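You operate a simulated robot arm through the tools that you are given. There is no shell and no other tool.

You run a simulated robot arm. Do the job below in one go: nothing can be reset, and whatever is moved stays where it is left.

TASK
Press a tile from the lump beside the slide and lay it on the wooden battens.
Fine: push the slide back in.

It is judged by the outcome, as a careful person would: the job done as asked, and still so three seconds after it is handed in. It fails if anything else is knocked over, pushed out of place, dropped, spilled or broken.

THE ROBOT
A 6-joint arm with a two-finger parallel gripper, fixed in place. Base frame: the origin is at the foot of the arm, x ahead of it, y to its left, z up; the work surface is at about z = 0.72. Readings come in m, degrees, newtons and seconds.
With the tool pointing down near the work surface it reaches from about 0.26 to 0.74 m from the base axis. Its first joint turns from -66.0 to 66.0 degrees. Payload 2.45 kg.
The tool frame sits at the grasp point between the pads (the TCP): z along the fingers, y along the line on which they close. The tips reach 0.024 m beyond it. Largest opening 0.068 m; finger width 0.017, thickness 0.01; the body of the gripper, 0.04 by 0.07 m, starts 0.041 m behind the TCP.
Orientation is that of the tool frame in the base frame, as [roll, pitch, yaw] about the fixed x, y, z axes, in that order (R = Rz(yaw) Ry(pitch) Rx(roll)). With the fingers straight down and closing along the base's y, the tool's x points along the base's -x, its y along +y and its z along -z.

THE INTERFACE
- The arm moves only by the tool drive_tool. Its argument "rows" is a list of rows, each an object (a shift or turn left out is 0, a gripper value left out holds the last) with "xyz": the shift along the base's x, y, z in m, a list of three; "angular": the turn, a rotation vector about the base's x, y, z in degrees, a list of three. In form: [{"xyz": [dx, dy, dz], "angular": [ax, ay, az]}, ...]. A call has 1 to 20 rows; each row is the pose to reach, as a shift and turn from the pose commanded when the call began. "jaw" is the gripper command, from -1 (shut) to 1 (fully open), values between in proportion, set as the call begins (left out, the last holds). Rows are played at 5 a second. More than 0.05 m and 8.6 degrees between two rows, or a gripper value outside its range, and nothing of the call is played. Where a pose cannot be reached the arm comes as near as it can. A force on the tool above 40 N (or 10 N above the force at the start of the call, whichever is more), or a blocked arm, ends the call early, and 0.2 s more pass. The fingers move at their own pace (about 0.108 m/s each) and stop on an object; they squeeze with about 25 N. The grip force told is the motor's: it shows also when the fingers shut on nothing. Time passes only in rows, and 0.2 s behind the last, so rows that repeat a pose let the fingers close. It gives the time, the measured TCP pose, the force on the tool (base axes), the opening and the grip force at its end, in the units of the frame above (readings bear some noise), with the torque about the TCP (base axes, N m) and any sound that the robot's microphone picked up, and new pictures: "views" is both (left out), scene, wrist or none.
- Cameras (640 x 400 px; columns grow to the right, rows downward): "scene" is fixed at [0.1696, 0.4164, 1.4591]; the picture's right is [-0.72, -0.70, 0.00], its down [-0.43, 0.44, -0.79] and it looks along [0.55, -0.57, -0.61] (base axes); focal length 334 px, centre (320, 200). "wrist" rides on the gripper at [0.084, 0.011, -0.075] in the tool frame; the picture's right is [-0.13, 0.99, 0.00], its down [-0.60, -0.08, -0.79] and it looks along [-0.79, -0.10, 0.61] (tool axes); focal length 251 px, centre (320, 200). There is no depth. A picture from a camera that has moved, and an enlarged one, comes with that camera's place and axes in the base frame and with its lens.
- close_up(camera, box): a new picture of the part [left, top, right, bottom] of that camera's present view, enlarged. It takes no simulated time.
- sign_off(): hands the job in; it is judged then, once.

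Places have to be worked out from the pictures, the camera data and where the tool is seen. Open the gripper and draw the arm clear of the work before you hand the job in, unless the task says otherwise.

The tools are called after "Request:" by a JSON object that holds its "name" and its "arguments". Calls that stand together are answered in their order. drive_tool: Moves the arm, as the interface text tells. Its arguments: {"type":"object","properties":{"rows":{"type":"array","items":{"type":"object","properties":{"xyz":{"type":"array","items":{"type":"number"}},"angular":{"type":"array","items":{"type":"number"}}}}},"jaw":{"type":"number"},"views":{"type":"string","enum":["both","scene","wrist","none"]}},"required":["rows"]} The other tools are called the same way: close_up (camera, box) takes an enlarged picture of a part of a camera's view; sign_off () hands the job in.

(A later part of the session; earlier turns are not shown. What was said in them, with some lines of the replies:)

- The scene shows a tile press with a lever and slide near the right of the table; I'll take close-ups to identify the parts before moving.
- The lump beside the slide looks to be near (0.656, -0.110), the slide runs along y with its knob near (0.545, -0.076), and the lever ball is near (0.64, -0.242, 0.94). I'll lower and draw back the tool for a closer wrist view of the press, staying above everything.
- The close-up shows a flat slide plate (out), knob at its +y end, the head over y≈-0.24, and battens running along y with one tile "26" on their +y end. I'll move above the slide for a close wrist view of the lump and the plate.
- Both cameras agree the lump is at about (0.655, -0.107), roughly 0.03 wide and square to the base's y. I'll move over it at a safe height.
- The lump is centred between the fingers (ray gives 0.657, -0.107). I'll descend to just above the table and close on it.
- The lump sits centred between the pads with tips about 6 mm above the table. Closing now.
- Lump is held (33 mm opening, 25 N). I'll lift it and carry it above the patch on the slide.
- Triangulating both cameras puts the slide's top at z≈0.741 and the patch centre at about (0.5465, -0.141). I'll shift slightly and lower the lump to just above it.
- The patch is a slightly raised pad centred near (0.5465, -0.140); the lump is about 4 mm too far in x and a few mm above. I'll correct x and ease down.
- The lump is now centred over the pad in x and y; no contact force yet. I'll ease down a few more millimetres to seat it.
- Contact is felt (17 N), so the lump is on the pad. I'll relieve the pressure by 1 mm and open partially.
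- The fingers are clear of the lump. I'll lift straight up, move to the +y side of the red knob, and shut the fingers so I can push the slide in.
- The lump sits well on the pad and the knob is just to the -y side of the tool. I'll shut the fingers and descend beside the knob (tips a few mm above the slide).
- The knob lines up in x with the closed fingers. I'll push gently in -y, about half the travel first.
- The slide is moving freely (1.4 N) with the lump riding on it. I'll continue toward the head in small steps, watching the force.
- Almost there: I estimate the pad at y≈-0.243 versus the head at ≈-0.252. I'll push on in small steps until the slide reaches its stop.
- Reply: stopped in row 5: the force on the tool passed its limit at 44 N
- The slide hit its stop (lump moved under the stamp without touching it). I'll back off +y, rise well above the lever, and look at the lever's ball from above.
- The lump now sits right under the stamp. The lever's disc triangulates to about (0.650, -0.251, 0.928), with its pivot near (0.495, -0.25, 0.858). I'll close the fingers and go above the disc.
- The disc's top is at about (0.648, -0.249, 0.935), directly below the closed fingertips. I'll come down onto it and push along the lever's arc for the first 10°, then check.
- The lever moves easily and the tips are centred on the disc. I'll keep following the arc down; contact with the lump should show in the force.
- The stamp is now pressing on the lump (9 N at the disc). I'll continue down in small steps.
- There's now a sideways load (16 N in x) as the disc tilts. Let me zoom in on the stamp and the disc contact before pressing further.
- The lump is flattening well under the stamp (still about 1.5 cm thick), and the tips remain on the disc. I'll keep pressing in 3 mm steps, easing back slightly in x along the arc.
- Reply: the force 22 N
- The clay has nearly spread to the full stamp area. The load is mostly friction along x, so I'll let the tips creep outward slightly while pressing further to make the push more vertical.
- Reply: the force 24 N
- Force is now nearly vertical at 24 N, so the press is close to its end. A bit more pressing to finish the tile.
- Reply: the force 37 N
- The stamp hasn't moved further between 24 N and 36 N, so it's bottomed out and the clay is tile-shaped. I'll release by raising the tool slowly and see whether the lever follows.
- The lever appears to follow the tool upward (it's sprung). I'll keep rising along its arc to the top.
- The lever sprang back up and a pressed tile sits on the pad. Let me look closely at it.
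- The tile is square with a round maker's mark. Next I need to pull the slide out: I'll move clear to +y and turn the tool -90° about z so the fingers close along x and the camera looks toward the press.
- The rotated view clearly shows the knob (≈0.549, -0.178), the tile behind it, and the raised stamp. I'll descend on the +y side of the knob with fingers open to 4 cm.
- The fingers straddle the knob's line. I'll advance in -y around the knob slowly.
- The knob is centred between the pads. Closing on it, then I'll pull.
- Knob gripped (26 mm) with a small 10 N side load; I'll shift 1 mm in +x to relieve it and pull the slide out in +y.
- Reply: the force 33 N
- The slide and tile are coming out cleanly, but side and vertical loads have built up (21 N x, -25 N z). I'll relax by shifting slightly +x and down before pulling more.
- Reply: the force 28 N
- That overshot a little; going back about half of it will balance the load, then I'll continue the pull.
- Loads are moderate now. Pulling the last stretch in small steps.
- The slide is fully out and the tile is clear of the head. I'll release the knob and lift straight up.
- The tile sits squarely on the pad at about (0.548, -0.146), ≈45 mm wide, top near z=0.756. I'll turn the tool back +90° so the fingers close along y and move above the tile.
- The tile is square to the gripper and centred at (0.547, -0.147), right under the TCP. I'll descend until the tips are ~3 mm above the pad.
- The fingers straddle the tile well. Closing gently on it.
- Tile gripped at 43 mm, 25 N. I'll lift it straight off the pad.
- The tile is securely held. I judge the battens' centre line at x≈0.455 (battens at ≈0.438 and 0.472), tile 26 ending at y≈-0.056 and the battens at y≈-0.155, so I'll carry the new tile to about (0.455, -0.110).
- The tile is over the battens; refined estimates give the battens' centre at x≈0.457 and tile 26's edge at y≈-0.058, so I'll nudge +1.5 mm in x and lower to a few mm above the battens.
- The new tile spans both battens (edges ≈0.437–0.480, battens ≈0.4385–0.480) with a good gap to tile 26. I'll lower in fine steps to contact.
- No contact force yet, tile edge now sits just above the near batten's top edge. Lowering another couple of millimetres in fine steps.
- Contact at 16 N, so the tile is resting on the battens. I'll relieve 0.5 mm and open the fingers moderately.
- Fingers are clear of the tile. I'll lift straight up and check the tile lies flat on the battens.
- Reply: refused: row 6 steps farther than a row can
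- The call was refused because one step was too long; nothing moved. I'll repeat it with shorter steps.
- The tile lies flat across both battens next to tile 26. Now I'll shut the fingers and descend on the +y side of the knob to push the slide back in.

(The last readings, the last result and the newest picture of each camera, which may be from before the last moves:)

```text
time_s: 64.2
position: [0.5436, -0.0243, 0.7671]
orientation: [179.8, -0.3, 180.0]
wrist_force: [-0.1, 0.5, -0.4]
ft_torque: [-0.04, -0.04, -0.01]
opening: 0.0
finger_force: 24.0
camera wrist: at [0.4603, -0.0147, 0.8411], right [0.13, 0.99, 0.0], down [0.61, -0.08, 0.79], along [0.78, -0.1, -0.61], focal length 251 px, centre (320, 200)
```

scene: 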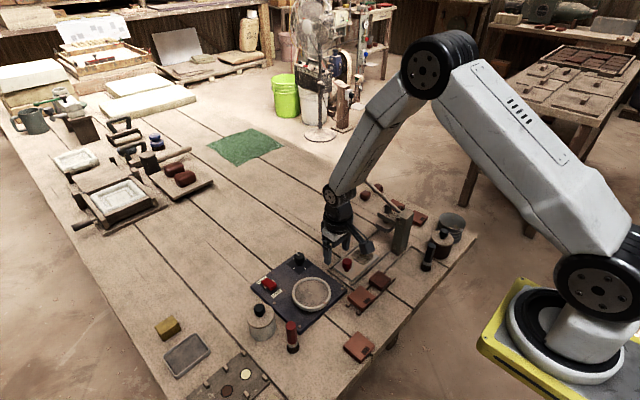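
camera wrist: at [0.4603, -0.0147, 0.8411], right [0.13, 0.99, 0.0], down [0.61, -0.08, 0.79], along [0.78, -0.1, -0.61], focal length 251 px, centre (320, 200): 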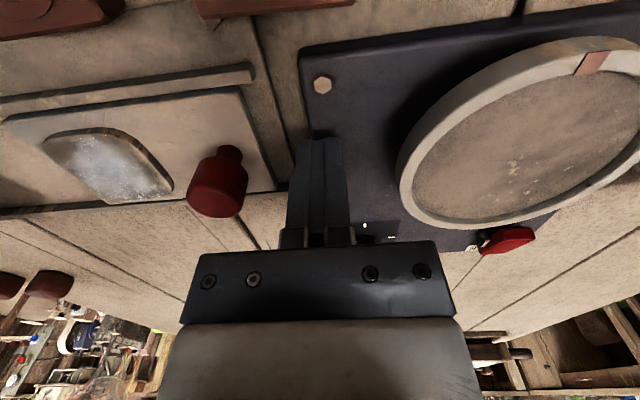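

The knob is aligned just ahead of the closed fingers. Pushing in -y steadily for most of the travel.

Request:
{"name": "drive_tool", "arguments": {"rows": [{"xyz": [0.002, -0.012, 0]}, {"xyz": [0.002, -0.022, 0]}, {"xyz": [0.002, -0.03, 0]}, {"xyz": [0.002, -0.038, 0]}, {"xyz": [0.002, -0.046, 0]}, {"xyz": [0.002, -0.054, 0]}, {"xyz": [0.002, -0.062, 0]}, {"xyz": [0.002, -0.07, 0]}, {"xyz": [0.002, -0.078, 0]}, {"xyz": [0.002, -0.086, 0]}, {"xyz": [0.002, -0.094, 0]}, {"xyz": [0.002, -0.102, 0]}, {"xyz": [0.002, -0.11, 0]}, {"xyz": [0.002, -0.117, 0]}, {"xyz": [0.002, -0.122, 0]}, {"xyz": [0.002, -0.125, 0]}], "jaw": -1, "views": "both"}}

Request:
{"name": "close_up", "arguments": {"camera": "scene", "box": [330, 190, 430, 310]}}

```text
time_s: 67.6
position: [0.5463, -0.1508, 0.768]
orientation: [179.8, -0.2, 180.0]
wrist_force: [-0.9, -0.2, -0.5]
ft_torque: [-0.01, 0.0, -0.02]
opening: 0.0003
finger_force: 23.8
camera wrist: at [0.4626, -0.1398, 0.842], right [0.13, 0.99, 0.0], down [0.61, -0.08, 0.79], along [0.78, -0.1, -0.61], focal length 251 px, centre (320, 200)
```

scene: 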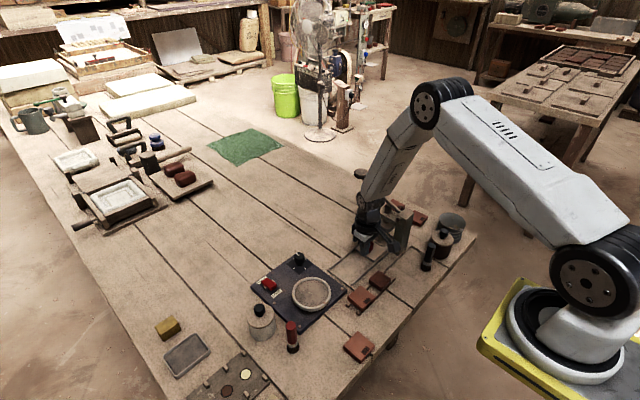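
wrist: 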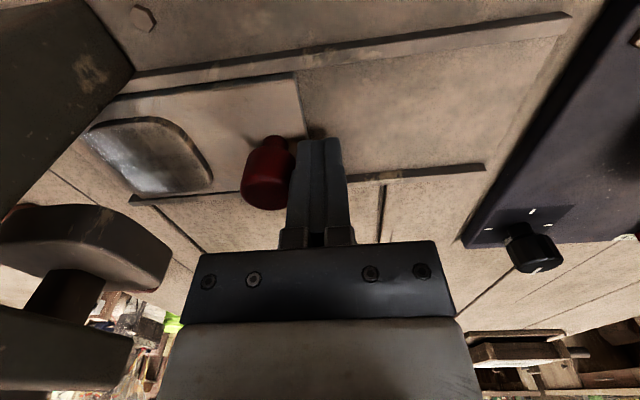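

```text
3.33 times, centred on (380, 250) of scene
camera zoom: at [0.1696, 0.4164, 1.4591], right [-0.72, -0.7, 0.0], down [-0.43, 0.44, -0.79], along [0.55, -0.57, -0.61], focal length 1112 px, centre (120, 33)
```

zoom: 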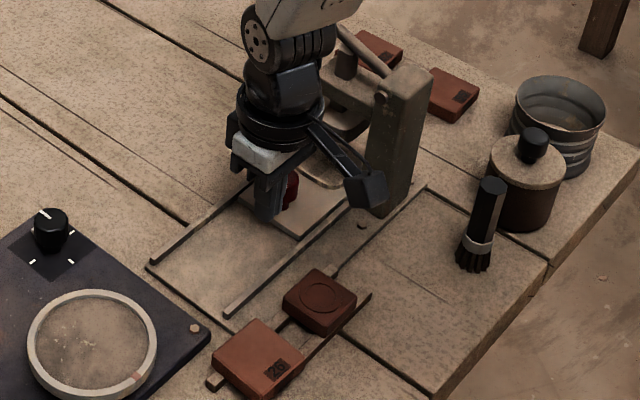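

The slide is nearly home. I'll push the last few millimetres in small steps until it meets the stop.

Request:
{"name": "drive_tool", "arguments": {"rows": [{"xyz": [0, -0.002, 0]}, {"xyz": [0, -0.004, 0]}, {"xyz": [0, -0.005, 0]}, {"xyz": [0, -0.006, 0]}, {"xyz": [0, -0.007, 0]}], "jaw": -1, "views": "wrist"}}

```text
time_s: 68.8
position: [0.5463, -0.1556, 0.7677]
orientation: [179.8, -0.3, -179.9]
wrist_force: [2.4, 15.5, 1.0]
ft_torque: [-0.03, 0.0, 0.08]
opening: 0.0
finger_force: 23.4
camera wrist: at [0.4621, -0.1455, 0.8419], right [0.13, 0.99, 0.0], down [0.61, -0.08, 0.79], along [0.78, -0.1, -0.61], focal length 251 px, centre (320, 200)
```

wrist: 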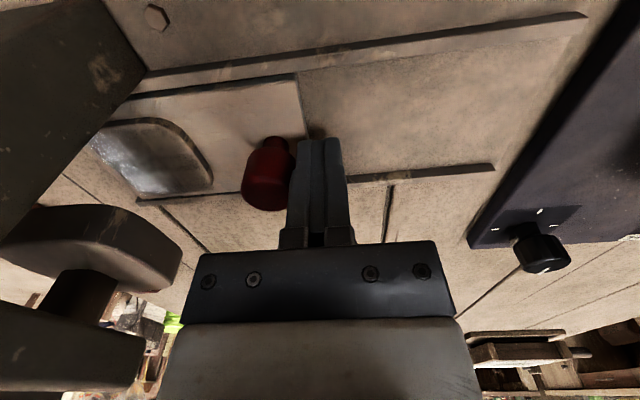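

The slide is against its stop (15 N at the same y=-0.156 as before). I'll back off in +y, rise, open the gripper and draw the arm clear.

Request:
{"name": "drive_tool", "arguments": {"rows": [{"xyz": [0, 0.008, 0]}, {"xyz": [0, 0.03, 0.005]}, {"xyz": [0, 0.055, 0.03]}, {"xyz": [0, 0.065, 0.075]}, {"xyz": [0, 0.065, 0.12]}, {"xyz": [0, 0.065, 0.165]}, {"xyz": [-0.02, 0.075, 0.205]}, {"xyz": [-0.05, 0.085, 0.24]}, {"xyz": [-0.08, 0.095, 0.275]}, {"xyz": [-0.11, 0.105, 0.31]}, {"xyz": [-0.14, 0.115, 0.34]}, {"xyz": [-0.14, 0.115, 0.34]}], "jaw": -1, "views": "none"}}

Request:
{"name": "drive_tool", "arguments": {"rows": [{"xyz": [0, 0, 0]}, {"xyz": [0, 0, 0]}, {"xyz": [0, 0, 0]}], "jaw": 1, "views": "both"}}

Request:
{"name": "close_up", "arguments": {"camera": "scene", "box": [320, 170, 440, 310]}}

Request:
{"name": "close_up", "arguments": {"camera": "scene", "box": [340, 210, 420, 310]}}

```text
time_s: 71.4
position: [0.4058, -0.0411, 1.1079]
orientation: [179.7, -0.2, -180.0]
wrist_force: [0.4, -0.3, 0.4]
ft_torque: [-0.02, -0.05, 0.01]
opening: 0.0
finger_force: 23.2
```

```text
time_s: 72.2
position: [0.4061, -0.0417, 1.1074]
orientation: [179.8, -0.3, -180.0]
wrist_force: [1.1, -0.4, -0.1]
ft_torque: [0.01, -0.01, 0.03]
opening: 0.068
finger_force: 0.2
camera wrist: at [0.3228, -0.032, 1.1822], right [0.13, 0.99, 0.0], down [0.61, -0.08, 0.79], along [0.78, -0.1, -0.61], focal length 251 px, centre (320, 200)
```

scene: 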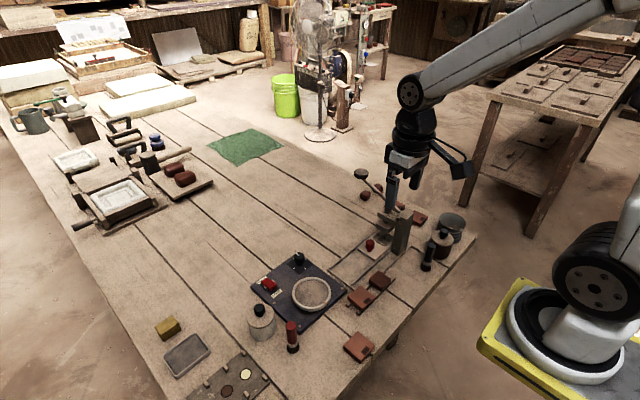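
wrist: 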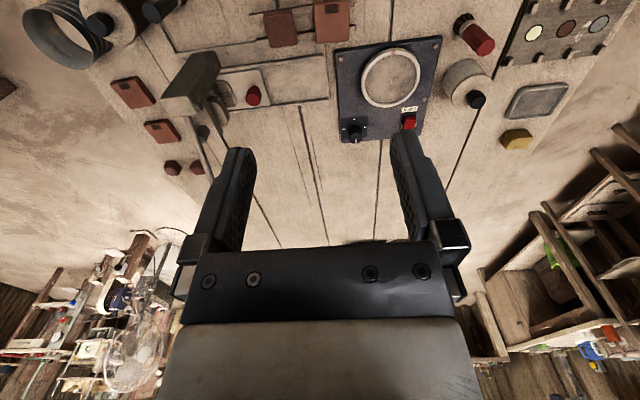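

```text
2.86 times, centred on (380, 240) of scene
camera zoom: at [0.1696, 0.4164, 1.4591], right [-0.72, -0.7, 0.0], down [-0.43, 0.44, -0.79], along [0.55, -0.57, -0.61], focal length 953 px, centre (149, 86)
```

zoom: 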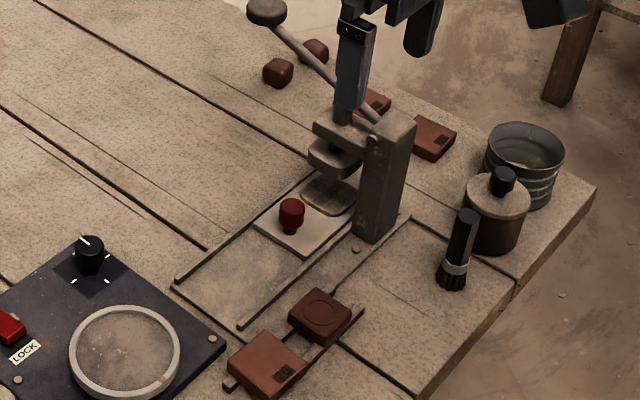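

```text
4.00 times, centred on (380, 260) of scene
camera zoom: at [0.1696, 0.4164, 1.4591], right [-0.72, -0.7, 0.0], down [-0.43, 0.44, -0.79], along [0.55, -0.57, -0.61], focal length 1335 px, centre (80, -40)
```

zoom: 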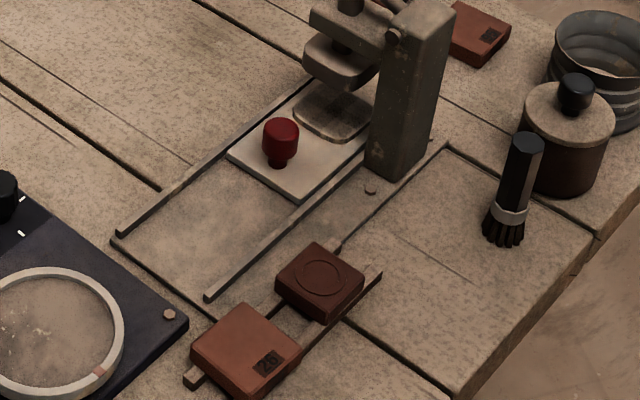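

The slide is fully in, the lever is up, and the new tile lies flat on both battens next to the undisturbed tile 26. The other items look unmoved, and the arm is clear with the gripper open, so I'm handing the job in.

Request:
{"name": "sign_off", "arguments": {}}

```text
The job is handed in.
```

I pressed a tile from the lump beside the slide and laid it on the wooden battens. I then pushed the slide back in and handed the job in.

- **Tile:** it came out square with the round mark on top. It lies flat across both battens, with a clear gap to the tile marked 26, which stayed where it was.
- **Press:** the slide is back in against its stop, and the lever returned to its raised position on its own.
- **Surroundings:** nothing else looked moved or knocked over in the last pictures. The arm is drawn clear with the gripper open.
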